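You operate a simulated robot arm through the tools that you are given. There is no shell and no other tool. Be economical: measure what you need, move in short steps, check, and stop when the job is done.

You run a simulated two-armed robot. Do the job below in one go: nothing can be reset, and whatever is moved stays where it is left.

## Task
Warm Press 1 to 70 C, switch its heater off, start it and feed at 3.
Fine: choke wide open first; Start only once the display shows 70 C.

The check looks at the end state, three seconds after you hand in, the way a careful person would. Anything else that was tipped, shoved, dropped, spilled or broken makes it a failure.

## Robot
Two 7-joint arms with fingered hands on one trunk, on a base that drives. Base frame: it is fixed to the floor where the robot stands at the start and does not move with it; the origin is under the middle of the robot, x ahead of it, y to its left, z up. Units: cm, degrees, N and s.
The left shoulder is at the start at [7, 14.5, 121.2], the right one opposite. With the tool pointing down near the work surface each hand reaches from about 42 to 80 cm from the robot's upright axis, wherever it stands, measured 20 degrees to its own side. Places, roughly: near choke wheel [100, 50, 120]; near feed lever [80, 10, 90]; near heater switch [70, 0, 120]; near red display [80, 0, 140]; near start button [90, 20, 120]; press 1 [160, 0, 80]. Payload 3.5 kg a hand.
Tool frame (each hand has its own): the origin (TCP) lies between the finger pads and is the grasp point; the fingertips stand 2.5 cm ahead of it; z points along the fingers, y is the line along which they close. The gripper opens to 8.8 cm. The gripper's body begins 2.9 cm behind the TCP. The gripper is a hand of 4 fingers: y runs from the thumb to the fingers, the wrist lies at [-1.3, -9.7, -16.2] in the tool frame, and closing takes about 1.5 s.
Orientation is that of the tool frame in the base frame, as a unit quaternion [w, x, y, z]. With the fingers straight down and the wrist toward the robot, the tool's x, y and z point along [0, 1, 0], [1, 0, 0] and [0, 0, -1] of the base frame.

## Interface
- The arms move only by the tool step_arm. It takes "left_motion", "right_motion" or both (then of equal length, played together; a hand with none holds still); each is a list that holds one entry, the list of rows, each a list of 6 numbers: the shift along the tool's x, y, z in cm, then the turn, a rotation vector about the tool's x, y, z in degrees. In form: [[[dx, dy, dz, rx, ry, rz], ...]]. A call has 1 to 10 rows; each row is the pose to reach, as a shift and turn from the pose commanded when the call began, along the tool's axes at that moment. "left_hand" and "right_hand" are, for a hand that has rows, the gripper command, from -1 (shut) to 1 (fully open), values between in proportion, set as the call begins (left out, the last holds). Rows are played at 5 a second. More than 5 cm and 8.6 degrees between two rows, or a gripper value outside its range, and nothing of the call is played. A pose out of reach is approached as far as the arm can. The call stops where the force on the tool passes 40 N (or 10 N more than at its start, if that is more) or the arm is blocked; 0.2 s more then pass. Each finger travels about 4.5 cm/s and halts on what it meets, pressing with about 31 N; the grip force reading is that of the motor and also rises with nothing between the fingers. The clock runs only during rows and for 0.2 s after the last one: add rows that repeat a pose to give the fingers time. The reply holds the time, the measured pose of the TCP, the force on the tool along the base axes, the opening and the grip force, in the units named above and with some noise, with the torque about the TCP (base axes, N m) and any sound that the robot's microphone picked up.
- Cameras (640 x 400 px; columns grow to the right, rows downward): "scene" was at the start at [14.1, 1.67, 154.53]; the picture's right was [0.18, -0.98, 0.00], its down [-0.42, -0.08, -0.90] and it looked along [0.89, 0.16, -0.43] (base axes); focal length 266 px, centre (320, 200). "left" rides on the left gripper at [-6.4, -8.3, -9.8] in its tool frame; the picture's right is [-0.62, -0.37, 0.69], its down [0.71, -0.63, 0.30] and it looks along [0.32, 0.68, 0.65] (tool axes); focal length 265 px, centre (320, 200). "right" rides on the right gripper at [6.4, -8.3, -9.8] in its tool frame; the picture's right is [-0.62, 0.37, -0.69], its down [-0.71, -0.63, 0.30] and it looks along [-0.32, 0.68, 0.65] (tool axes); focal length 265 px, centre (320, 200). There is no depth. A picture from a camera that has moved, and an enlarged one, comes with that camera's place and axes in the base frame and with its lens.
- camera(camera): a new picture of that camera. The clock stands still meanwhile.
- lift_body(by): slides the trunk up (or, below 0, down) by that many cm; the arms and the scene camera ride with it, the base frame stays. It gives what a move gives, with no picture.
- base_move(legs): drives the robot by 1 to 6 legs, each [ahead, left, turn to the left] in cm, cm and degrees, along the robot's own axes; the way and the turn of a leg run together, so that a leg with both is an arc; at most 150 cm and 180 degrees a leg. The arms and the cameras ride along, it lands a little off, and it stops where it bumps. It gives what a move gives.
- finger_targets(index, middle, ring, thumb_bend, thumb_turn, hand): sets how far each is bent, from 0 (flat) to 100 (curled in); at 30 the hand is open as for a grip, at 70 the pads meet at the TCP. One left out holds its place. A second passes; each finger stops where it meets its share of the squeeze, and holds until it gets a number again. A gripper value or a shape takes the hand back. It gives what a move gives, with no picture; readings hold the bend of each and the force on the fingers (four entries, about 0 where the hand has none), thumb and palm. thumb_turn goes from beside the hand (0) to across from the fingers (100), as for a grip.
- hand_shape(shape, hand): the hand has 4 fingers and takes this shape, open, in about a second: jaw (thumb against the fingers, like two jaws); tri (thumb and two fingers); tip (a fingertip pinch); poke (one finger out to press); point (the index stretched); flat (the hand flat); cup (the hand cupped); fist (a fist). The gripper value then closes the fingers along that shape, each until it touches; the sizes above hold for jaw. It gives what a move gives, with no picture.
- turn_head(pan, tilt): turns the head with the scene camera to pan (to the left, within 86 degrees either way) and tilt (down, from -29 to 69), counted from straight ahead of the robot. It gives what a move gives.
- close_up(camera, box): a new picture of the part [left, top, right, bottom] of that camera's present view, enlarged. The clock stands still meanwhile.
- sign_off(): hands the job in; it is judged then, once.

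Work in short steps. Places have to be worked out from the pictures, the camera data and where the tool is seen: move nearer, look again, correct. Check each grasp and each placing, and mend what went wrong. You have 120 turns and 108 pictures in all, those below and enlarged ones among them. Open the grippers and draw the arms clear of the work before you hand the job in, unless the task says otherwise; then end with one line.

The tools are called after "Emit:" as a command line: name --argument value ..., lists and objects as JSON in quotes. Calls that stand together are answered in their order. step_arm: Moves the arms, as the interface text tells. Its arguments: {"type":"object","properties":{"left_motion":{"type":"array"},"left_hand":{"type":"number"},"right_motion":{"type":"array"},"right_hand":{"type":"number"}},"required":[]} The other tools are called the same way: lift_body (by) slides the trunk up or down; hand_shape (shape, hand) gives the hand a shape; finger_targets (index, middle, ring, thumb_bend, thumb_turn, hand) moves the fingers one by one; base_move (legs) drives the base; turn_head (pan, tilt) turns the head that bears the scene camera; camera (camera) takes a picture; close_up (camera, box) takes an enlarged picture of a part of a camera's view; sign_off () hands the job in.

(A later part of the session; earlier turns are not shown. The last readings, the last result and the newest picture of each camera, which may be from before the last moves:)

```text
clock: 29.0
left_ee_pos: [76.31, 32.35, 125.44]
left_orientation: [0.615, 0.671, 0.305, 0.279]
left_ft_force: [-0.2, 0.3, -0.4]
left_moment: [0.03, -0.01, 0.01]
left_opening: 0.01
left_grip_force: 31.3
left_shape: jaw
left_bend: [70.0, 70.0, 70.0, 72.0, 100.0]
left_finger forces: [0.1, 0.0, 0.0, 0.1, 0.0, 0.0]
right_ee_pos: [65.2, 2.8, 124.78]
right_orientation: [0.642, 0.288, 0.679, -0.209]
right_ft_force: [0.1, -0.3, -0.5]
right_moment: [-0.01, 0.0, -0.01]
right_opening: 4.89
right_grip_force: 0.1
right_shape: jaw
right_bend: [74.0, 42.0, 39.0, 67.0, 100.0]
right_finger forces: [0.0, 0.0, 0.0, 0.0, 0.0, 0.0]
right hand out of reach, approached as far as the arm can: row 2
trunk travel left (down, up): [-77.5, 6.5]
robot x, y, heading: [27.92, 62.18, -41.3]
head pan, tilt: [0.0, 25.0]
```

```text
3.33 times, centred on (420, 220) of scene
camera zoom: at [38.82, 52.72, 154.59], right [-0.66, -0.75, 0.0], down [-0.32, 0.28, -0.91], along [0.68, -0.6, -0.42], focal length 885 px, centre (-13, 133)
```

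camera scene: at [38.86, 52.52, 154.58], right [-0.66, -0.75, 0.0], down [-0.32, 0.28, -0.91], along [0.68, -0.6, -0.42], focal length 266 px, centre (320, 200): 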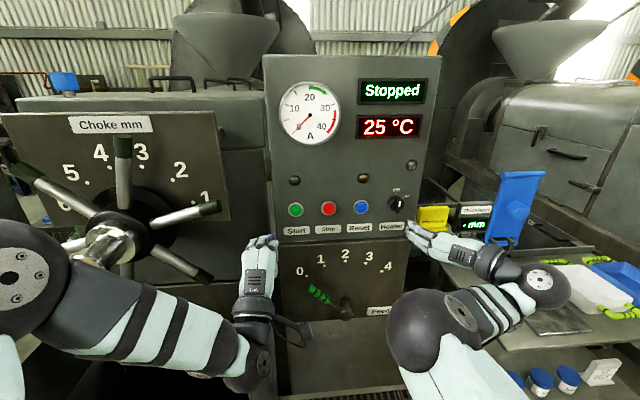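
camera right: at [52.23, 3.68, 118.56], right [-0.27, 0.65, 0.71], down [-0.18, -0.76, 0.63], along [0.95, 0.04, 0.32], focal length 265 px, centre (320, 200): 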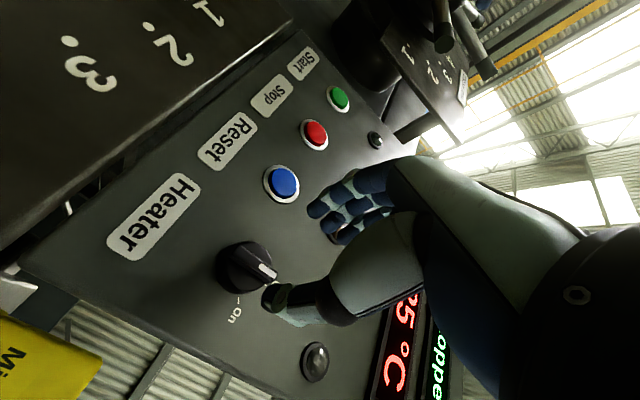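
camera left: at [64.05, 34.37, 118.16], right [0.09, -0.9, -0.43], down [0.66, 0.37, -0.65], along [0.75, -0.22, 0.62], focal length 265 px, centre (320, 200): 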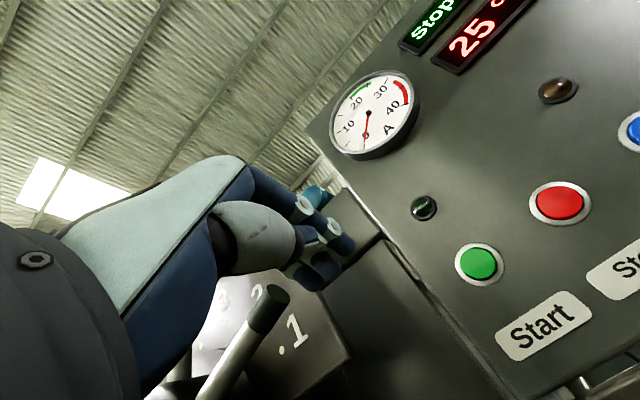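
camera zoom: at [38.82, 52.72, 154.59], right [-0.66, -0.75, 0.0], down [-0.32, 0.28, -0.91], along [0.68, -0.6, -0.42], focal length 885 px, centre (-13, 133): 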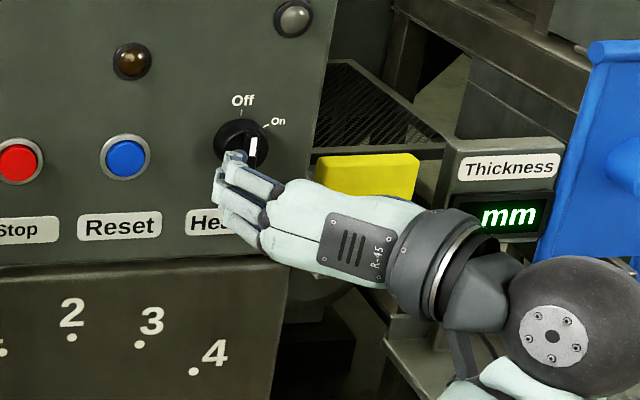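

Well aligned. I approach 7 cm so the fingertips straddle the knob bar, then look before gripping.

Emit:
step_arm --right_motion '[[[-0.4, 0.3, 2, 0, 0, 0], [-0.8, 0.4, 4, 0, 0, 0], [-1.1, 0.4, 5.5, 0, 0, 0], [-1.1, 0.4, 7, 0, 0, 0], [-1.1, 0.4, 7, 0, 0, 0]]]'

Emit:
camera --camera "right"

Emit:
close_up --camera "scene" --box '[360, 170, 460, 245]'

```text
clock: 30.2
left_ee_pos: [76.26, 32.41, 125.4]
left_orientation: [0.615, 0.671, 0.305, 0.28]
left_ft_force: [0.0, 0.5, 0.3]
left_moment: [0.02, 0.01, -0.02]
left_opening: 0.0
left_grip_force: 31.2
left_shape: jaw
left_bend: [70.0, 70.0, 70.0, 72.0, 100.0]
left_finger forces: [0.1, 0.0, 0.0, 0.1, 0.1, 0.0]
right_ee_pos: [70.61, -1.25, 125.4]
right_orientation: [0.642, 0.289, 0.679, -0.209]
right_ft_force: [1.0, -0.5, 0.2]
right_moment: [-0.02, -0.02, 0.0]
right_opening: 4.89
right_grip_force: 0.0
right_shape: jaw
right_bend: [74.0, 42.0, 39.0, 67.0, 100.0]
right_finger forces: [0.0, 0.0, 0.1, 0.1, 0.0, 0.0]
trunk travel left (down, up): [-77.5, 6.5]
robot x, y, heading: [28.09, 62.01, -40.9]
head pan, tilt: [0.0, 25.0]
```

```text
74 pictures are left
camera right: at [57.71, -0.39, 119.08], right [-0.27, 0.65, 0.71], down [-0.18, -0.76, 0.63], along [0.95, 0.04, 0.32], focal length 265 px, centre (320, 200)
```

right: 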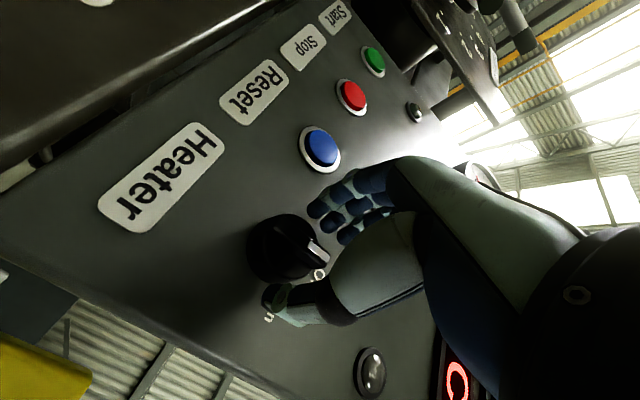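

```text
5.33 times, centred on (410, 208) of scene
camera zoom: at [38.81, 52.77, 154.6], right [-0.66, -0.75, 0.0], down [-0.32, 0.28, -0.91], along [0.68, -0.6, -0.42], focal length 1416 px, centre (-160, 160)
```

zoom: 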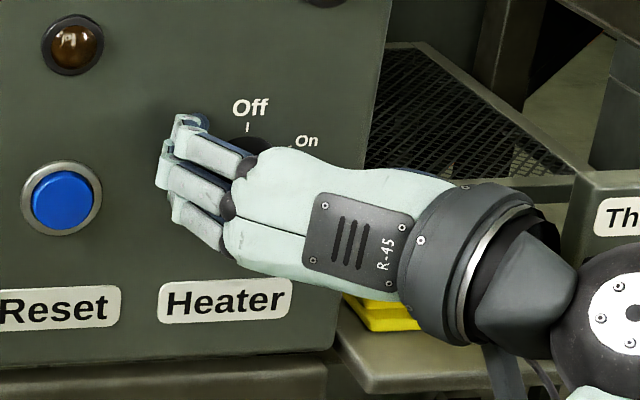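

Bar centre lies ~2 cm ahead of the TCP; I go 1.5 cm more and close.

Emit:
step_arm --right_motion '[[[-0.1, 0.2, 0.7, 0, 0, 0], [-0.2, 0.2, 1.5, 0, 0, 0], [-0.2, 0.2, 1.5, 0, 0, 0]]]'

Emit:
step_arm --right_motion '[[[0, 0, 0, 0, 0, 0], [0, 0, 0, 0, 0, 0], [0, 0, 0, 0, 0, 0], [0, 0, 0, 0, 0, 0], [0, 0, 0, 0, 0, 0], [0, 0, 0, 0, 0, 0]]]' --right_hand -1

Emit:
camera --camera "right"

```text
clock: 31.0
left_ee_pos: [75.59, 32.8, 125.9]
left_orientation: [0.617, 0.67, 0.304, 0.28]
left_ft_force: [0.6, -0.3, -1.0]
left_moment: [-0.01, 0.01, -0.02]
left_opening: 0.0
left_grip_force: 31.0
left_shape: jaw
left_bend: [70.0, 70.0, 70.0, 72.0, 100.0]
left_finger forces: [0.0, 0.0, 0.1, 0.0, 0.0, 0.1]
right_ee_pos: [71.38, -1.69, 125.81]
right_orientation: [0.644, 0.286, 0.678, -0.209]
right_ft_force: [-20.4, 17.7, -7.8]
right_moment: [-0.1, 0.18, 0.81]
right_opening: 4.84
right_grip_force: 0.0
right_shape: jaw
right_bend: [74.0, 42.0, 39.0, 67.0, 100.0]
right_finger forces: [15.7, 10.6, 0.0, 0.0, 0.1, 0.0]
trunk travel left (down, up): [-77.5, 6.5]
robot x, y, heading: [27.96, 62.1, -40.9]
head pan, tilt: [0.0, 25.0]
```

```text
clock: 32.4
left_ee_pos: [75.97, 33.01, 125.84]
left_orientation: [0.617, 0.669, 0.305, 0.279]
left_ft_force: [0.4, 0.4, 0.3]
left_moment: [-0.01, -0.01, -0.01]
left_opening: 0.0
left_grip_force: 30.9
left_shape: jaw
left_bend: [70.0, 70.0, 70.0, 72.0, 100.0]
left_finger forces: [0.0, 0.0, 0.0, 0.0, 0.0, 0.0]
right_ee_pos: [71.73, -1.53, 126.33]
right_orientation: [0.646, 0.286, 0.675, -0.212]
right_ft_force: [3.4, 3.2, 26.6]
right_moment: [-0.02, 0.02, 0.32]
right_opening: 1.38
right_grip_force: 31.1
right_shape: jaw
right_bend: [74.0, 60.0, 72.0, 82.0, 100.0]
right_finger forces: [15.4, 0.0, 0.0, 0.0, 20.0, 0.1]
trunk travel left (down, up): [-77.5, 6.5]
robot x, y, heading: [28.15, 62.52, -40.9]
head pan, tilt: [0.0, 25.0]
```

```text
72 pictures are left
camera right: at [58.82, -0.67, 119.87], right [-0.28, 0.66, 0.7], down [-0.19, -0.75, 0.63], along [0.94, 0.05, 0.33], focal length 265 px, centre (320, 200)
```

right: 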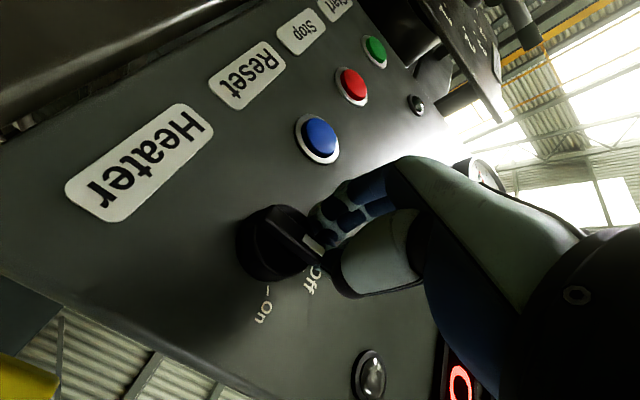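

The pads hold the bar's upper part (opening 1.4). I turn clockwise about the knob axis in 8° rows.

Emit:
step_arm --right_motion '[[[0.1, -0.1, 0, 0, 0, 8], [0.2, -0.3, 0, 0, 0, 16], [0.3, -0.4, 0, 0, 0, 24], [0.4, -0.6, 0, 0, 0, 32], [0.6, -0.8, 0, 0, 0, 40], [0.8, -0.9, 0, 0, 0, 48]]]'

Emit:
camera --camera "right"

Emit:
close_up --camera "scene" --box '[270, 60, 470, 260]'

```text
clock: 33.8
left_ee_pos: [75.7, 33.02, 125.93]
left_orientation: [0.618, 0.669, 0.304, 0.279]
left_ft_force: [0.2, 0.2, -0.8]
left_moment: [0.0, 0.01, -0.02]
left_opening: 0.0
left_grip_force: 30.7
left_shape: jaw
left_bend: [70.0, 70.0, 70.0, 72.0, 100.0]
left_finger forces: [0.0, 0.0, 0.1, 0.1, 0.0, 0.1]
right_ee_pos: [70.79, -2.04, 125.5]
right_orientation: [0.677, 0.536, 0.5, 0.069]
right_ft_force: [-7.6, 11.9, 23.8]
right_moment: [-0.16, -0.38, 0.18]
right_opening: 1.06
right_grip_force: 31.1
right_shape: jaw
right_bend: [73.0, 59.0, 71.0, 84.0, 100.0]
right_finger forces: [17.7, 0.0, 0.0, 0.1, 33.6, 0.1]
trunk travel left (down, up): [-77.5, 6.5]
robot x, y, heading: [28.29, 61.91, -41.1]
head pan, tilt: [0.0, 25.0]
```

```text
71 pictures are left
camera right: at [62.85, 4.89, 115.67], right [-0.66, 0.22, 0.72], down [-0.4, -0.91, -0.09], along [0.64, -0.35, 0.69], focal length 265 px, centre (320, 200)
```

right: 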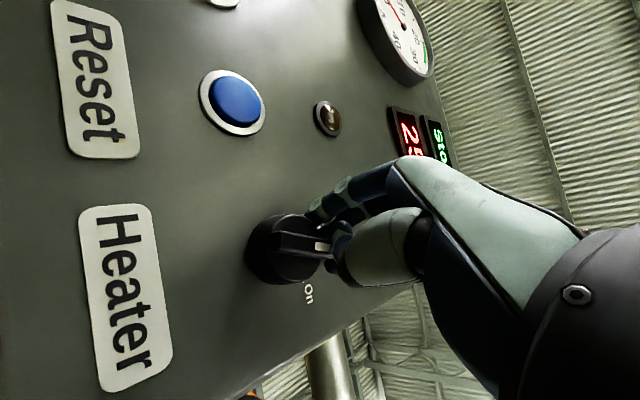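

```text
2.00 times, centred on (370, 160) of scene
camera zoom: at [38.22, 53.71, 154.69], right [-0.66, -0.75, 0.0], down [-0.31, 0.27, -0.91], along [0.68, -0.6, -0.42], focal length 531 px, centre (220, 280)
```

zoom: 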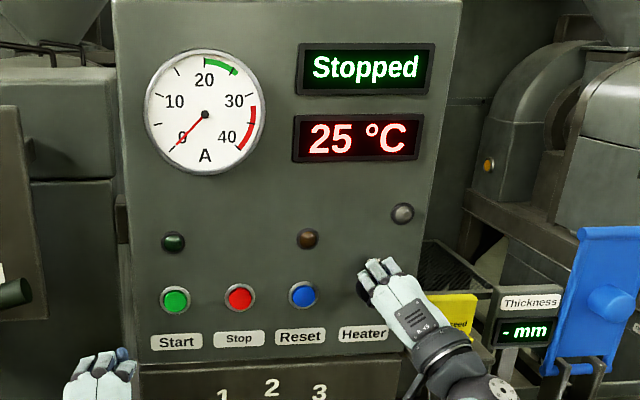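

The heater lamp isn't lit; I zoom to see whether the knob turned.

Emit:
close_up --camera "right" --box '[220, 180, 380, 320]'

```text
2.86 times, centred on (300, 250) of right
camera zoom: at [62.85, 4.89, 115.67], right [-0.66, 0.22, 0.72], down [-0.4, -0.91, -0.09], along [0.64, -0.35, 0.69], focal length 758 px, centre (377, 57)
```

zoom: 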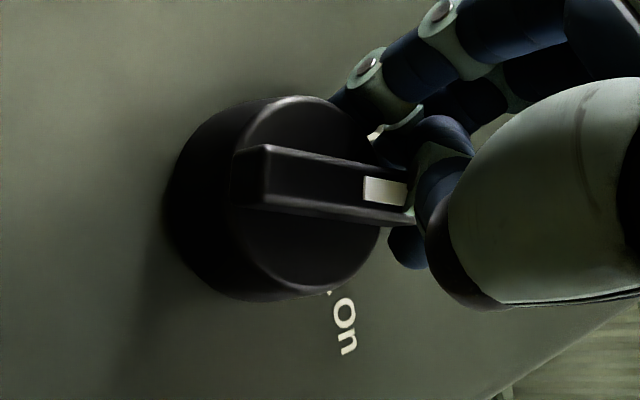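

The bar is still vertical; only the fingertips at its top slipped round. Knob centre is ~2 cm lower. I open, back off 3 cm, roll back and lower 2 cm.

Emit:
step_arm --right_motion '[[[0, 0, 0, 0, 0, 0], [0, 0, -1, 0, 0, 0], [0, 0, -2, 0, 0, 0], [0.3, -0.4, -3, 0, 0, -8], [0.6, -0.8, -3, 0, 0, -16], [1.2, -1.6, -3, 0, 0, -24], [1.2, -1.6, -3, 0, 0, -32], [1.2, -1.6, -3, 0, 0, -40], [1.2, -1.6, -3, 0, 0, -48]]]' --right_hand 0.1

Emit:
camera --camera "right"

```text
clock: 35.8
left_ee_pos: [76.23, 32.38, 125.42]
left_orientation: [0.615, 0.671, 0.305, 0.28]
left_ft_force: [-0.8, 0.2, -0.1]
left_moment: [-0.02, -0.01, 0.03]
left_opening: 0.0
left_grip_force: 31.0
left_shape: jaw
left_bend: [70.0, 70.0, 70.0, 72.0, 100.0]
left_finger forces: [0.1, 0.0, 0.1, 0.0, 0.1, 0.0]
right_ee_pos: [69.09, -0.69, 123.02]
right_orientation: [0.642, 0.288, 0.679, -0.21]
right_ft_force: [0.6, -0.4, -0.2]
right_moment: [0.0, 0.05, -0.02]
right_opening: 4.84
right_grip_force: 0.1
right_shape: jaw
right_bend: [74.0, 42.0, 39.0, 67.0, 100.0]
right_finger forces: [0.0, 0.0, 0.1, 0.0, 0.1, 0.0]
trunk travel left (down, up): [-77.5, 6.5]
robot x, y, heading: [27.51, 62.35, -41.1]
head pan, tilt: [0.0, 25.0]
```

```text
68 pictures are left
camera right: at [55.98, 0.21, 116.63], right [-0.27, 0.65, 0.71], down [-0.18, -0.76, 0.63], along [0.95, 0.04, 0.32], focal length 265 px, centre (320, 200)
```

right: 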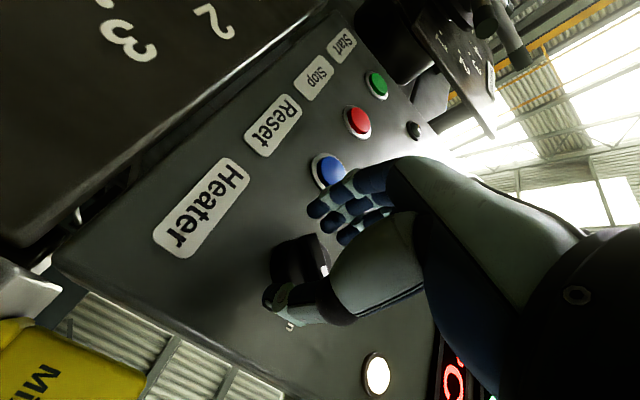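

A white lamp is lit now. I check the panel.

Emit:
close_up --camera "scene" --box '[270, 60, 470, 260]'

Emit:
close_up --camera "right" --box '[230, 200, 390, 340]'

```text
2.00 times, centred on (370, 160) of scene
camera zoom: at [38.82, 52.79, 154.6], right [-0.66, -0.75, 0.0], down [-0.32, 0.28, -0.91], along [0.68, -0.6, -0.42], focal length 531 px, centre (220, 280)
```

zoom: 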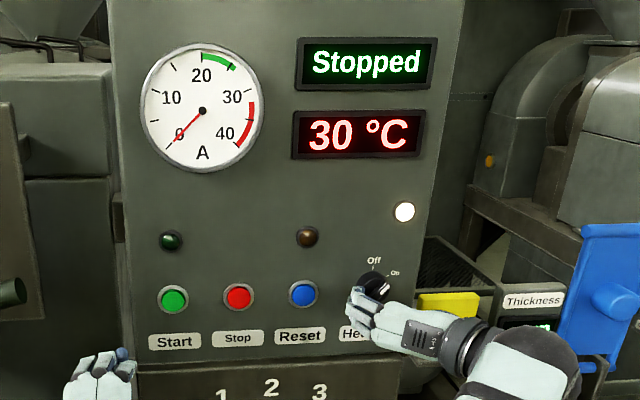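

```text
2.86 times, centred on (310, 270) of right
camera zoom: at [55.98, 0.21, 116.63], right [-0.27, 0.65, 0.71], down [-0.18, -0.76, 0.63], along [0.95, 0.04, 0.32], focal length 758 px, centre (349, 0)
```

zoom: 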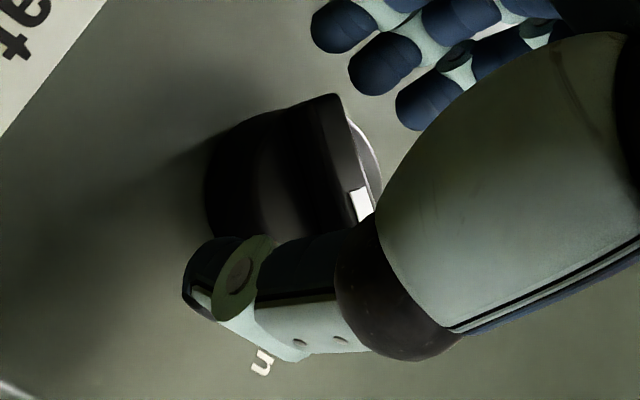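

Heater is on and already 30 °C (clock runs only with motion). I roll 42° to straddle the bar at its On angle, centred on the knob, and grip it ready to switch off.

Emit:
step_arm --right_motion '[[[-0.7, 0.1, 0, 0, 0, 8.4], [-0.7, 0.1, 0, 0, 0, 16.8], [-0.7, 0.1, 0, 0, 0, 25.2], [-0.7, 0.1, 0, 0, 0, 33.6], [-0.7, 0.1, 0, 0, 0, 42], [-0.7, 0.1, 0.8, 0, 0, 44], [-0.7, 0.1, 1.6, 0, 0, 44], [-0.7, 0.1, 2.2, 0, 0, 44]]]'

Emit:
close_up --camera "right" --box '[180, 140, 420, 340]'

Emit:
close_up --camera "scene" --box '[270, 60, 470, 260]'

```text
clock: 37.6
left_ee_pos: [76.14, 32.65, 125.59]
left_orientation: [0.616, 0.67, 0.305, 0.28]
left_ft_force: [0.7, 0.4, 0.1]
left_moment: [0.0, 0.02, 0.03]
left_opening: 0.0
left_grip_force: 31.4
left_shape: jaw
left_bend: [70.0, 70.0, 70.0, 72.0, 100.0]
left_finger forces: [0.0, 0.0, 0.0, 0.0, 0.1, 0.0]
right_ee_pos: [70.79, -1.88, 123.58]
right_orientation: [0.675, 0.521, 0.521, 0.045]
right_ft_force: [0.7, 3.0, 3.1]
right_moment: [-0.08, -0.08, 0.04]
right_opening: 5.04
right_grip_force: 0.0
right_shape: jaw
right_bend: [29.0, 40.0, 39.0, 67.0, 100.0]
right_finger forces: [1.4, 2.3, 0.0, 0.1, 0.0, 0.0]
trunk travel left (down, up): [-77.5, 6.5]
robot x, y, heading: [28.01, 61.91, -41.2]
head pan, tilt: [0.0, 25.0]
```

```text
2.00 times, centred on (300, 240) of right
camera zoom: at [62.16, 4.55, 113.87], right [-0.62, 0.24, 0.74], down [-0.4, -0.92, -0.03], along [0.67, -0.32, 0.67], focal length 531 px, centre (360, 120)
```

zoom: 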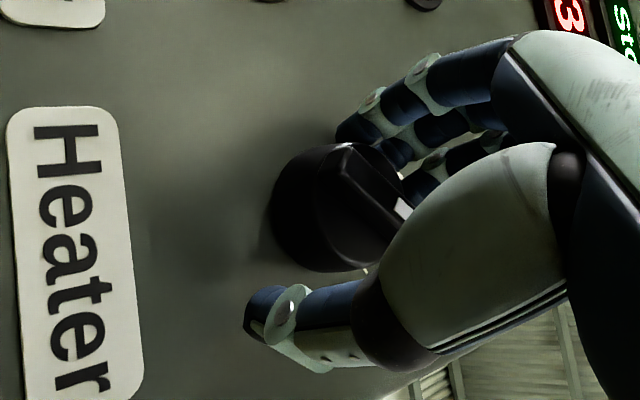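

```text
2.00 times, centred on (370, 160) of scene
camera zoom: at [38.74, 53.03, 154.62], right [-0.66, -0.75, 0.0], down [-0.32, 0.28, -0.91], along [0.68, -0.6, -0.42], focal length 531 px, centre (220, 280)
```

zoom: 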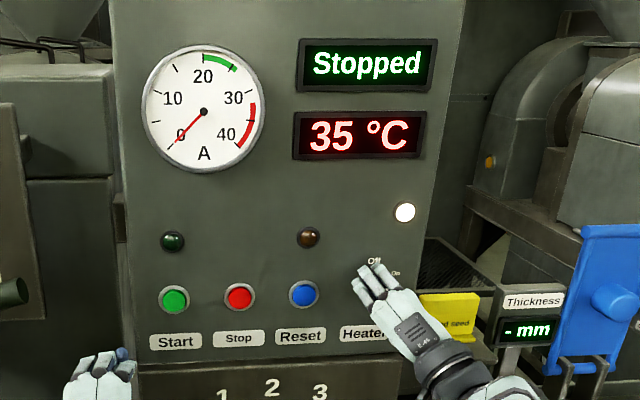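

35 °C at 37.6 s (≈2.8 °C/s, 70 at ≈50 s). Fingers straddle the bar well. I close on it and form the left hand to poke.

Emit:
hand_shape --hand "left" --shape "poke"

Emit:
step_arm --right_motion '[[[0, 0, 0, 0, 0, 0], [0, 0, 0, 0, 0, 0], [0, 0, 0, 0, 0, 0], [0, 0, 0, 0, 0, 0], [0, 0, 0, 0, 0, 0]]]' --left_motion '[[[0, 0, 0, 0, 0, 0], [0, 0, 0, 0, 0, 0], [0, 0, 0, 0, 0, 0], [0, 0, 0, 0, 0, 0], [0, 0, 0, 0, 0, 0]]]' --right_hand -1

Emit:
close_up --camera "right" --box '[180, 140, 420, 340]'

Emit:
camera --camera "left"

Emit:
camera --camera "scene"

```text
clock: 38.5
left_ee_pos: [76.15, 32.66, 125.56]
left_orientation: [0.615, 0.671, 0.306, 0.279]
left_ft_force: [-0.4, 0.1, 1.0]
left_moment: [0.05, -0.03, 0.03]
left_opening: 0.03
left_grip_force: 0.1
left_shape: poke
left_bend: [70.0, 70.0, 99.0, 100.0, 100.0]
left_finger forces: [0.0, 0.1, 0.1, 0.1, 0.0, 0.1]
right_ee_pos: [70.7, -1.99, 123.56]
right_orientation: [0.674, 0.521, 0.522, 0.047]
right_ft_force: [0.5, 3.8, 3.7]
right_moment: [-0.07, -0.07, 0.09]
right_opening: 5.08
right_grip_force: 0.1
right_shape: jaw
right_bend: [29.0, 40.0, 39.0, 67.0, 100.0]
right_finger forces: [2.0, 3.2, 0.0, 0.0, 0.0, 0.1]
trunk travel left (down, up): [-77.5, 6.5]
robot x, y, heading: [27.97, 62.27, -41.1]
head pan, tilt: [0.0, 25.0]
```

```text
clock: 39.7
left_ee_pos: [76.16, 32.49, 125.48]
left_orientation: [0.615, 0.671, 0.305, 0.28]
left_ft_force: [0.3, 0.8, 0.1]
left_moment: [0.04, -0.02, -0.03]
left_opening: 0.01
left_grip_force: 0.1
left_shape: poke
left_bend: [70.0, 70.0, 99.0, 100.0, 100.0]
left_finger forces: [0.0, 0.0, 0.1, 0.1, 0.0, 0.1]
right_ee_pos: [70.61, -2.11, 123.29]
right_orientation: [0.674, 0.522, 0.521, 0.046]
right_ft_force: [-2.8, 2.2, -3.1]
right_moment: [-0.06, -0.08, 0.15]
right_opening: 3.12
right_grip_force: 31.1
right_shape: jaw
right_bend: [73.0, 38.0, 42.0, 74.0, 100.0]
right_finger forces: [14.4, 8.8, 1.1, 0.0, 27.7, 0.0]
trunk travel left (down, up): [-77.5, 6.5]
robot x, y, heading: [28.11, 62.23, -41.2]
head pan, tilt: [0.0, 25.0]
```

```text
2.00 times, centred on (300, 240) of right
camera zoom: at [62.08, 4.35, 113.68], right [-0.62, 0.24, 0.74], down [-0.4, -0.92, -0.03], along [0.67, -0.32, 0.67], focal length 531 px, centre (360, 120)
```

zoom: 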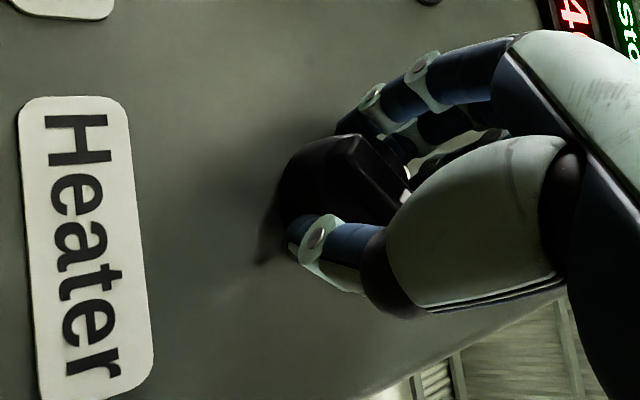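

```text
62 pictures are left
camera left: at [64.01, 34.37, 118.13], right [0.09, -0.9, -0.43], down [0.66, 0.38, -0.65], along [0.75, -0.22, 0.62], focal length 265 px, centre (320, 200)
```

left: 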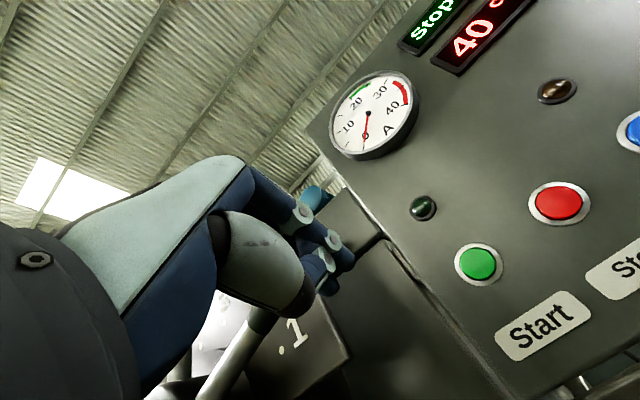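

```text
61 pictures are left
camera scene: at [38.74, 52.78, 154.6], right [-0.66, -0.75, 0.0], down [-0.32, 0.28, -0.91], along [0.68, -0.6, -0.42], focal length 266 px, centre (320, 200)
```

scene: 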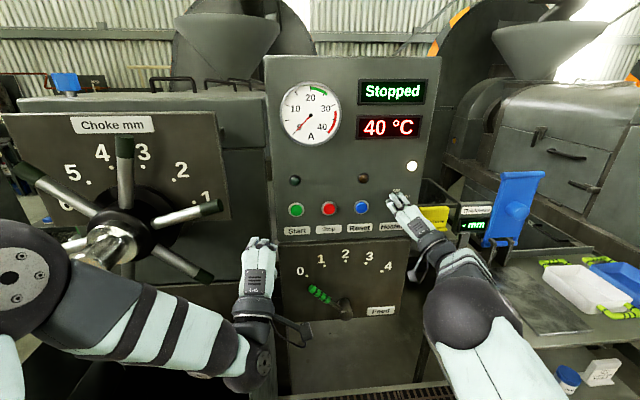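

Right hand grips the knob, 40 °C at 39.7 s. Start button: along 71.4, z 123.5, n≈-55.8. I bring the left poke finger up to ~4 cm short of it.

Emit:
step_arm --left_motion '[[[-2, -0.3, 2, 0, 0, 0], [-3.3, -0.6, 5.5, 0, 0, 0], [-3.3, -0.9, 9, 0, 0, 0], [-3.3, -0.9, 12.5, 0, 0, 0], [-3.3, -0.9, 12.5, 0, 0, 0]]]'

Emit:
camera --camera "left"

Emit:
close_up --camera "scene" --box '[260, 70, 460, 270]'

```text
clock: 40.9
left_ee_pos: [83.22, 21.72, 123.47]
left_orientation: [0.615, 0.671, 0.305, 0.28]
left_ft_force: [0.3, 0.0, -0.7]
left_moment: [0.02, -0.01, 0.0]
left_opening: 0.0
left_grip_force: 0.1
left_shape: poke
left_bend: [70.0, 70.0, 99.0, 100.0, 100.0]
left_finger forces: [0.1, 0.0, 0.1, 0.0, 0.1, 0.0]
right_ee_pos: [70.72, -2.2, 123.36]
right_orientation: [0.674, 0.523, 0.52, 0.046]
right_ft_force: [-4.9, 2.7, -4.8]
right_moment: [-0.04, -0.06, 0.15]
right_opening: 3.12
right_grip_force: 31.3
right_shape: jaw
right_bend: [73.0, 38.0, 42.0, 74.0, 100.0]
right_finger forces: [14.7, 8.8, 0.6, 0.0, 28.6, 0.1]
trunk travel left (down, up): [-77.5, 6.5]
robot x, y, heading: [27.76, 62.0, -41.1]
head pan, tilt: [0.0, 25.0]
```

```text
60 pictures are left
camera left: at [71.07, 23.67, 116.12], right [0.09, -0.9, -0.43], down [0.66, 0.38, -0.65], along [0.75, -0.22, 0.62], focal length 265 px, centre (320, 200)
```

left: 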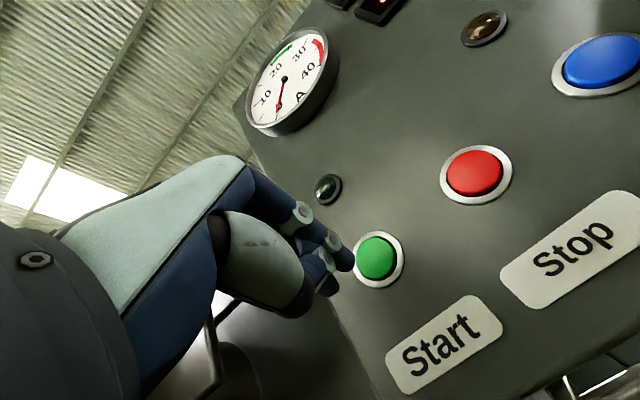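

```text
2.00 times, centred on (360, 170) of scene
camera zoom: at [38.73, 52.74, 154.6], right [-0.66, -0.75, 0.0], down [-0.32, 0.28, -0.91], along [0.68, -0.6, -0.42], focal length 531 px, centre (240, 260)
```

zoom: 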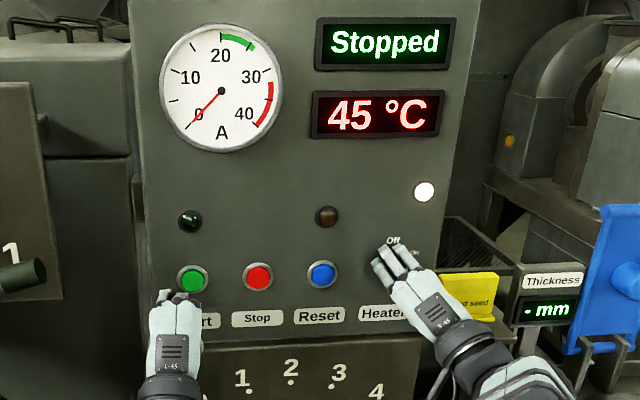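

45 °C at 40.9 s; both hands are aligned. I wait, taking the finger 2 cm closer meanwhile.

Emit:
step_arm --left_motion '[[[0.3, 0.3, 1, 0, 0, 0], [0.5, 0.5, 2, 0, 0, 0], [0.5, 0.5, 2, 0, 0, 0], [0.5, 0.5, 2, 0, 0, 0], [0.5, 0.5, 2, 0, 0, 0], [0.5, 0.5, 2, 0, 0, 0], [0.5, 0.5, 2, 0, 0, 0], [0.5, 0.5, 2, 0, 0, 0], [0.5, 0.5, 2, 0, 0, 0], [0.5, 0.5, 2, 0, 0, 0]]]'

Emit:
step_arm --left_motion '[[[0, 0, 0, 0, 0, 0], [0, 0, 0, 0, 0, 0], [0, 0, 0, 0, 0, 0], [0, 0, 0, 0, 0, 0], [0, 0, 0, 0, 0, 0], [0, 0, 0, 0, 0, 0], [0, 0, 0, 0, 0, 0], [0, 0, 0, 0, 0, 0], [0, 0, 0, 0, 0, 0]]]'

Emit:
close_up --camera "scene" --box '[260, 70, 460, 270]'

Emit:
camera --camera "left"

```text
clock: 43.1
left_ee_pos: [85.13, 20.85, 123.87]
left_orientation: [0.616, 0.671, 0.304, 0.279]
left_ft_force: [-0.8, -0.1, -0.3]
left_moment: [-0.03, 0.02, 0.0]
left_opening: 0.0
left_grip_force: 0.0
left_shape: poke
left_bend: [70.0, 71.0, 99.0, 100.0, 100.0]
left_finger forces: [0.1, 0.0, 0.1, 0.1, 0.1, 0.0]
right_ee_pos: [70.69, -2.17, 123.31]
right_orientation: [0.674, 0.522, 0.521, 0.047]
right_ft_force: [-4.4, 1.9, -4.1]
right_moment: [-0.02, -0.05, 0.1]
right_opening: 3.09
right_grip_force: 30.7
right_shape: jaw
right_bend: [73.0, 38.0, 42.0, 74.0, 100.0]
right_finger forces: [14.5, 8.6, 0.5, 0.0, 28.6, 0.1]
trunk travel left (down, up): [-77.5, 6.5]
robot x, y, heading: [28.11, 62.49, -40.9]
head pan, tilt: [0.0, 25.0]
```

```text
clock: 45.1
left_ee_pos: [85.08, 20.9, 123.86]
left_orientation: [0.615, 0.672, 0.304, 0.279]
left_ft_force: [0.7, 0.1, 0.7]
left_moment: [-0.07, -0.01, -0.02]
left_opening: 0.0
left_grip_force: 0.1
left_shape: poke
left_bend: [70.0, 71.0, 99.0, 100.0, 100.0]
left_finger forces: [0.1, 0.0, 0.1, 0.0, 0.0, 0.0]
right_ee_pos: [70.67, -2.25, 123.44]
right_orientation: [0.674, 0.522, 0.52, 0.047]
right_ft_force: [-4.4, 2.5, -4.7]
right_moment: [-0.03, -0.04, 0.11]
right_opening: 3.09
right_grip_force: 30.4
right_shape: jaw
right_bend: [73.0, 38.0, 42.0, 74.0, 100.0]
right_finger forces: [14.4, 8.5, 0.4, 0.1, 28.6, 0.0]
trunk travel left (down, up): [-77.5, 6.5]
robot x, y, heading: [27.71, 62.38, -41.1]
head pan, tilt: [0.0, 25.0]
```

```text
2.00 times, centred on (360, 170) of scene
camera zoom: at [38.72, 52.74, 154.6], right [-0.66, -0.75, 0.0], down [-0.32, 0.28, -0.91], along [0.68, -0.6, -0.42], focal length 531 px, centre (240, 260)
```

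zoom: 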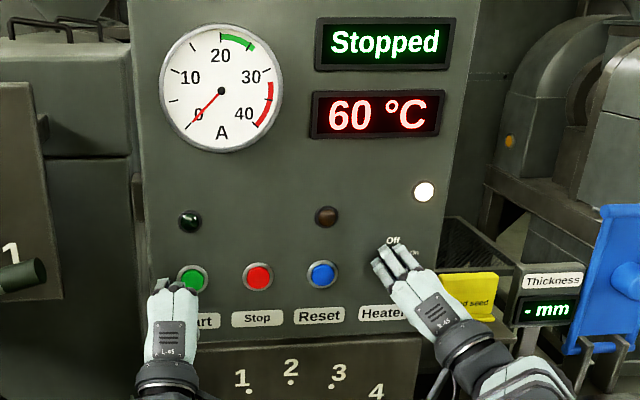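

```text
57 pictures are left
camera left: at [72.93, 22.73, 116.49], right [0.09, -0.9, -0.43], down [0.66, 0.38, -0.65], along [0.75, -0.22, 0.62], focal length 265 px, centre (320, 200)
```

left: 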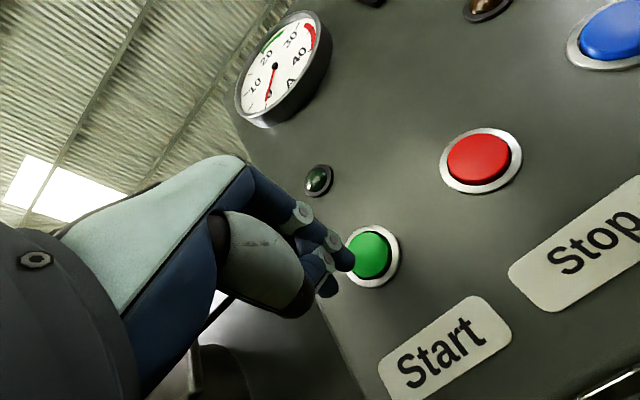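

60 °C at 45.1 s (display steps by 5, ≈3 °C/s). Waiting in short steps.

Emit:
step_arm --left_motion '[[[0, 0, 0, 0, 0, 0], [0, 0, 0, 0, 0, 0], [0, 0, 0, 0, 0, 0], [0, 0, 0, 0, 0, 0], [0, 0, 0, 0, 0, 0], [0, 0, 0, 0, 0, 0], [0, 0, 0, 0, 0, 0]]]'

Emit:
close_up --camera "scene" --box '[340, 70, 440, 180]'

Emit:
step_arm --left_motion '[[[0, 0, 0, 0, 0, 0], [0, 0, 0, 0, 0, 0], [0, 0, 0, 0, 0, 0]]]'

Emit:
close_up --camera "scene" --box '[340, 70, 440, 180]'

```text
clock: 46.7
left_ee_pos: [85.02, 20.79, 123.85]
left_orientation: [0.615, 0.671, 0.305, 0.28]
left_ft_force: [1.5, -0.8, -0.5]
left_moment: [0.0, 0.02, 0.02]
left_opening: 0.0
left_grip_force: 0.1
left_shape: poke
left_bend: [70.0, 71.0, 99.0, 100.0, 100.0]
left_finger forces: [0.1, 0.0, 0.0, 0.0, 0.0, 0.0]
right_ee_pos: [70.76, -2.14, 123.34]
right_orientation: [0.674, 0.522, 0.521, 0.047]
right_ft_force: [-4.2, 3.1, -5.0]
right_moment: [-0.03, -0.02, 0.12]
right_opening: 3.13
right_grip_force: 30.8
right_shape: jaw
right_bend: [73.0, 38.0, 42.0, 74.0, 100.0]
right_finger forces: [14.5, 8.6, 0.5, 0.0, 28.6, 0.0]
trunk travel left (down, up): [-77.5, 6.5]
robot x, y, heading: [28.07, 62.17, -41.2]
head pan, tilt: [0.0, 25.0]
```

```text
3.64 times, centred on (390, 125) of scene
camera zoom: at [38.72, 52.74, 154.6], right [-0.66, -0.75, 0.0], down [-0.32, 0.28, -0.91], along [0.68, -0.6, -0.42], focal length 966 px, centre (66, 473)
```

zoom: 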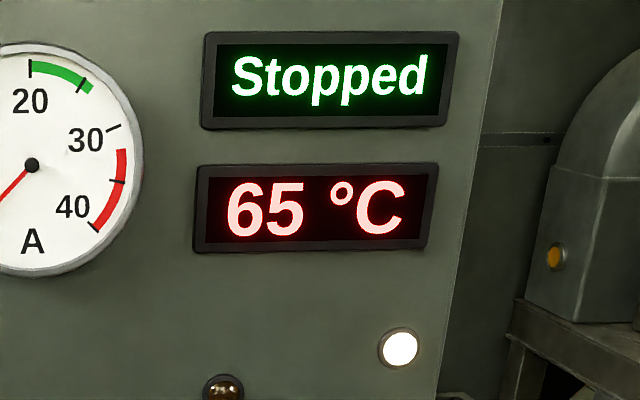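

```text
clock: 47.5
left_ee_pos: [85.05, 20.76, 123.9]
left_orientation: [0.615, 0.672, 0.304, 0.279]
left_ft_force: [-0.2, 0.2, -0.7]
left_moment: [0.01, -0.02, 0.0]
left_opening: 0.0
left_grip_force: 0.1
left_shape: poke
left_bend: [70.0, 71.0, 99.0, 100.0, 100.0]
left_finger forces: [0.0, 0.1, 0.0, 0.1, 0.0, 0.0]
right_ee_pos: [70.59, -2.03, 123.4]
right_orientation: [0.674, 0.522, 0.52, 0.047]
right_ft_force: [-4.8, 2.3, -4.3]
right_moment: [-0.02, -0.04, 0.09]
right_opening: 3.13
right_grip_force: 31.0
right_shape: jaw
right_bend: [73.0, 38.0, 42.0, 74.0, 100.0]
right_finger forces: [14.5, 8.6, 0.5, 0.0, 28.7, 0.0]
trunk travel left (down, up): [-77.5, 6.5]
robot x, y, heading: [28.0, 62.0, -41.1]
head pan, tilt: [0.0, 25.0]
```

```text
3.64 times, centred on (390, 125) of scene
camera zoom: at [38.72, 52.74, 154.6], right [-0.66, -0.75, 0.0], down [-0.32, 0.28, -0.91], along [0.68, -0.6, -0.42], focal length 966 px, centre (66, 473)
```

zoom: 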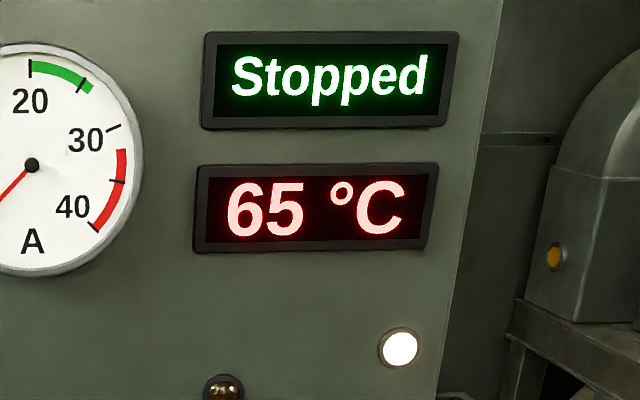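

Still 65. A short wait more.

Emit:
step_arm --left_motion '[[[0, 0, 0, 0, 0, 0], [0, 0, 0, 0, 0, 0]]]'

Emit:
close_up --camera "scene" --box '[340, 70, 440, 180]'

```text
clock: 48.1
left_ee_pos: [85.09, 20.78, 123.89]
left_orientation: [0.615, 0.671, 0.305, 0.28]
left_ft_force: [-0.7, 0.7, -0.8]
left_moment: [0.0, -0.03, 0.0]
left_opening: 0.0
left_grip_force: 0.0
left_shape: poke
left_bend: [70.0, 71.0, 99.0, 100.0, 100.0]
left_finger forces: [0.1, 0.0, 0.1, 0.1, 0.0, 0.0]
right_ee_pos: [70.73, -2.07, 123.38]
right_orientation: [0.674, 0.523, 0.52, 0.047]
right_ft_force: [-4.1, 2.0, -3.9]
right_moment: [-0.04, 0.02, 0.1]
right_opening: 3.13
right_grip_force: 31.5
right_shape: jaw
right_bend: [73.0, 38.0, 42.0, 74.0, 100.0]
right_finger forces: [14.4, 8.6, 0.5, 0.1, 28.6, 0.0]
trunk travel left (down, up): [-77.5, 6.5]
robot x, y, heading: [28.28, 62.7, -41.1]
head pan, tilt: [0.0, 25.0]
```

```text
3.64 times, centred on (390, 125) of scene
camera zoom: at [38.72, 52.74, 154.6], right [-0.66, -0.75, 0.0], down [-0.32, 0.28, -0.91], along [0.68, -0.6, -0.42], focal length 966 px, centre (66, 473)
```

zoom: 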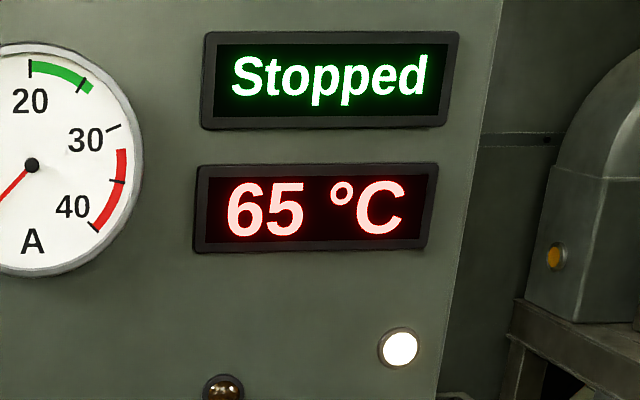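

Emit:
step_arm --left_motion '[[[0, 0, 0, 0, 0, 0], [0, 0, 0, 0, 0, 0]]]'

Emit:
close_up --camera "scene" --box '[340, 70, 440, 180]'

```text
clock: 48.7
left_ee_pos: [85.03, 20.87, 123.88]
left_orientation: [0.615, 0.671, 0.305, 0.28]
left_ft_force: [0.2, -0.4, -1.4]
left_moment: [0.03, 0.01, 0.01]
left_opening: 0.01
left_grip_force: 0.0
left_shape: poke
left_bend: [70.0, 71.0, 99.0, 100.0, 100.0]
left_finger forces: [0.1, 0.1, 0.0, 0.0, 0.0, 0.1]
right_ee_pos: [70.6, -2.24, 123.52]
right_orientation: [0.674, 0.522, 0.521, 0.047]
right_ft_force: [-4.2, 3.0, -4.1]
right_moment: [-0.08, -0.01, 0.08]
right_opening: 3.1
right_grip_force: 31.1
right_shape: jaw
right_bend: [73.0, 38.0, 42.0, 74.0, 100.0]
right_finger forces: [14.5, 8.6, 0.5, 0.0, 28.5, 0.0]
trunk travel left (down, up): [-77.5, 6.5]
robot x, y, heading: [28.29, 62.17, -41.3]
head pan, tilt: [0.0, 25.0]
```

```text
3.64 times, centred on (390, 125) of scene
camera zoom: at [38.72, 52.74, 154.6], right [-0.66, -0.75, 0.0], down [-0.32, 0.28, -0.91], along [0.68, -0.6, -0.42], focal length 966 px, centre (66, 473)
```

zoom: 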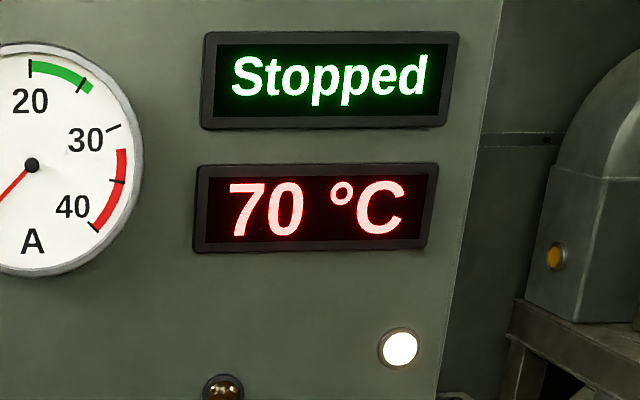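

70 °C shown. Turn the knob back counter-clockwise now.

Emit:
step_arm --right_motion '[[[0, 0, 0, 0, 0, -8], [0, 0, 0, 0, 0, -16], [0, 0, 0, 0, 0, -24], [0, 0, 0, 0, 0, -32], [0, 0, 0, 0, 0, -40], [0, 0, 0, 0, 0, -46]]]'

Emit:
close_up --camera "scene" --box '[260, 70, 460, 270]'

Emit:
close_up --camera "right" --box '[180, 140, 420, 340]'

```text
clock: 50.1
left_ee_pos: [84.85, 20.63, 124.01]
left_orientation: [0.614, 0.672, 0.304, 0.281]
left_ft_force: [0.2, 1.0, 0.0]
left_moment: [-0.02, 0.02, 0.01]
left_opening: 0.0
left_grip_force: 0.0
left_shape: poke
left_bend: [70.0, 70.0, 99.0, 100.0, 100.0]
left_finger forces: [0.0, 0.1, 0.0, 0.0, 0.1, 0.1]
right_ee_pos: [70.35, -2.48, 123.49]
right_orientation: [0.64, 0.277, 0.682, -0.222]
right_ft_force: [-6.2, -14.4, 13.4]
right_moment: [0.03, -0.41, -0.24]
right_opening: 2.67
right_grip_force: 31.0
right_shape: jaw
right_bend: [74.0, 40.0, 41.0, 72.0, 100.0]
right_finger forces: [9.3, 7.3, 4.0, 0.0, 31.8, 0.0]
trunk travel left (down, up): [-77.5, 6.5]
robot x, y, heading: [27.75, 61.92, -41.3]
head pan, tilt: [0.0, 25.0]
```

```text
2.00 times, centred on (360, 170) of scene
camera zoom: at [38.36, 52.52, 154.63], right [-0.66, -0.75, 0.0], down [-0.32, 0.28, -0.91], along [0.68, -0.6, -0.42], focal length 531 px, centre (240, 260)
```

zoom: 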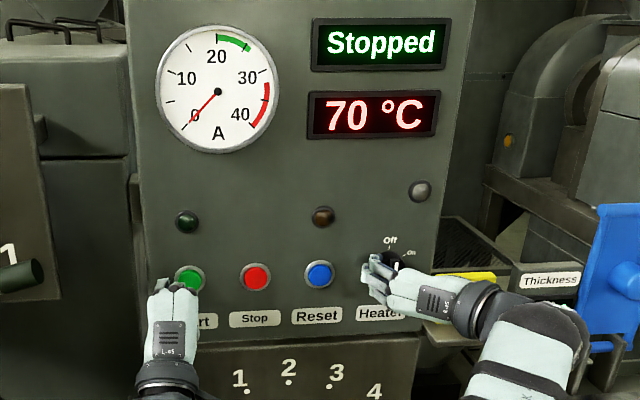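

```text
2.00 times, centred on (300, 240) of right
camera zoom: at [57.13, -1.71, 117.49], right [-0.26, 0.67, 0.69], down [-0.17, -0.74, 0.65], along [0.95, 0.05, 0.3], focal length 531 px, centre (360, 120)
```

zoom: 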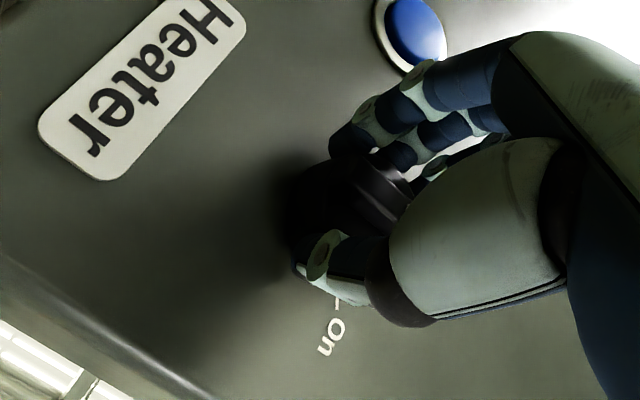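

Lamp is out at 70 °C. Now I press Start with the left finger.

Emit:
step_arm --left_motion '[[[0, 0.1, 1.2, 0, 0, 0], [0, 0.2, 2.4, 0, 0, 0], [0, 0.3, 3.4, 0, 0, 0], [0, 0.3, 4.2, 0, 0, 0]]]'

Emit:
close_up --camera "scene" --box '[260, 70, 460, 270]'

Emit:
camera --camera "left"

```text
clock: 51.1
left_ee_pos: [87.22, 18.22, 124.3]
left_orientation: [0.619, 0.67, 0.302, 0.278]
left_ft_force: [-30.6, 16.1, 0.8]
left_moment: [0.22, 0.45, -0.16]
left_opening: 0.02
left_grip_force: 0.0
left_shape: poke
left_bend: [70.0, 71.0, 99.0, 100.0, 100.0]
left_finger forces: [34.9, 0.0, 0.0, 0.1, 0.1, 0.0]
right_ee_pos: [70.23, -1.33, 123.49]
right_orientation: [0.64, 0.276, 0.685, -0.214]
right_ft_force: [2.1, 4.6, -10.6]
right_moment: [-0.06, 0.15, 0.1]
right_opening: 1.98
right_grip_force: 31.4
right_shape: jaw
right_bend: [75.0, 47.0, 42.0, 86.0, 100.0]
right_finger forces: [0.0, 1.9, 0.0, 0.1, 19.8, 0.1]
trunk travel left (down, up): [-77.5, 6.5]
robot x, y, heading: [28.17, 62.15, -40.8]
head pan, tilt: [0.0, 25.0]
heard: click
```

```text
2.00 times, centred on (360, 170) of scene
camera zoom: at [37.81, 53.33, 154.65], right [-0.66, -0.75, 0.0], down [-0.31, 0.27, -0.91], along [0.69, -0.6, -0.42], focal length 531 px, centre (240, 260)
```

zoom: 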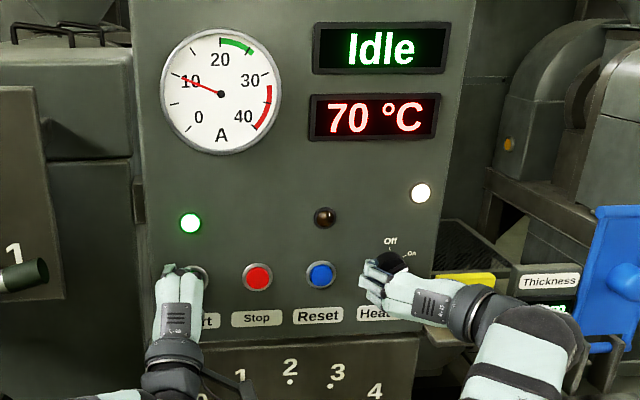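

```text
49 pictures are left
camera left: at [75.18, 20.34, 116.79], right [0.08, -0.9, -0.42], down [0.66, 0.37, -0.65], along [0.75, -0.23, 0.63], focal length 265 px, centre (320, 200)
```

left: 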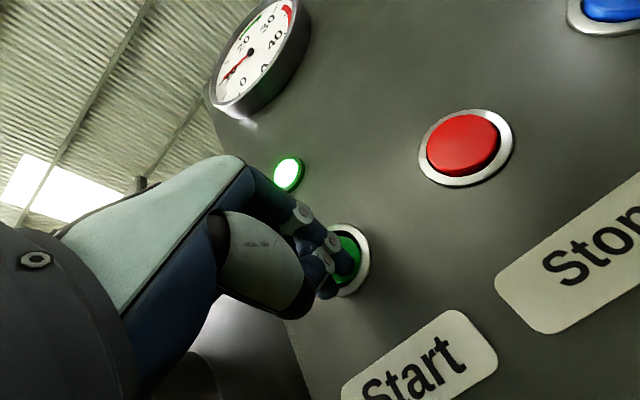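

Press is running (Idle) but the heater lamp is lit again: the push shifted the hand on the knob. I check the knob at once.

Emit:
close_up --camera "right" --box '[180, 140, 420, 340]'

Emit:
close_up --camera "scene" --box '[370, 160, 450, 230]'

```text
2.00 times, centred on (300, 240) of right
camera zoom: at [57.17, -0.69, 117.37], right [-0.27, 0.66, 0.7], down [-0.16, -0.75, 0.65], along [0.95, 0.06, 0.31], focal length 531 px, centre (360, 120)
```

zoom: 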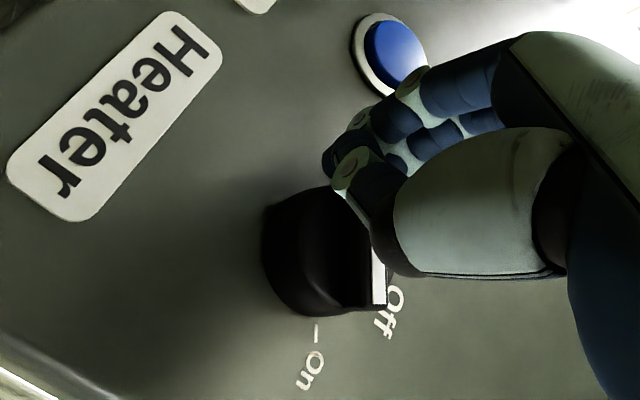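

```text
5.71 times, centred on (410, 195) of scene
camera zoom: at [37.81, 53.33, 154.65], right [-0.66, -0.75, 0.0], down [-0.31, 0.27, -0.91], along [0.69, -0.6, -0.42], focal length 1517 px, centre (-194, 229)
```

zoom: 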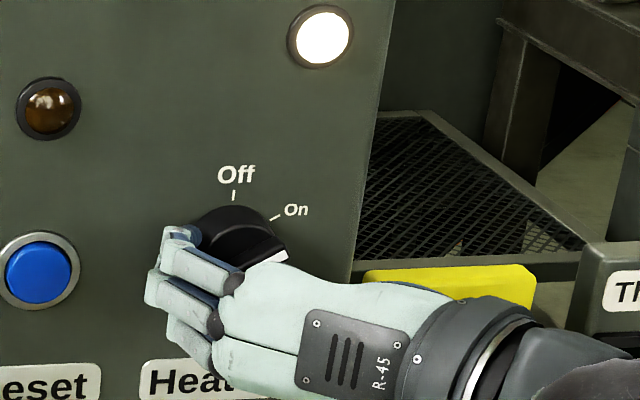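

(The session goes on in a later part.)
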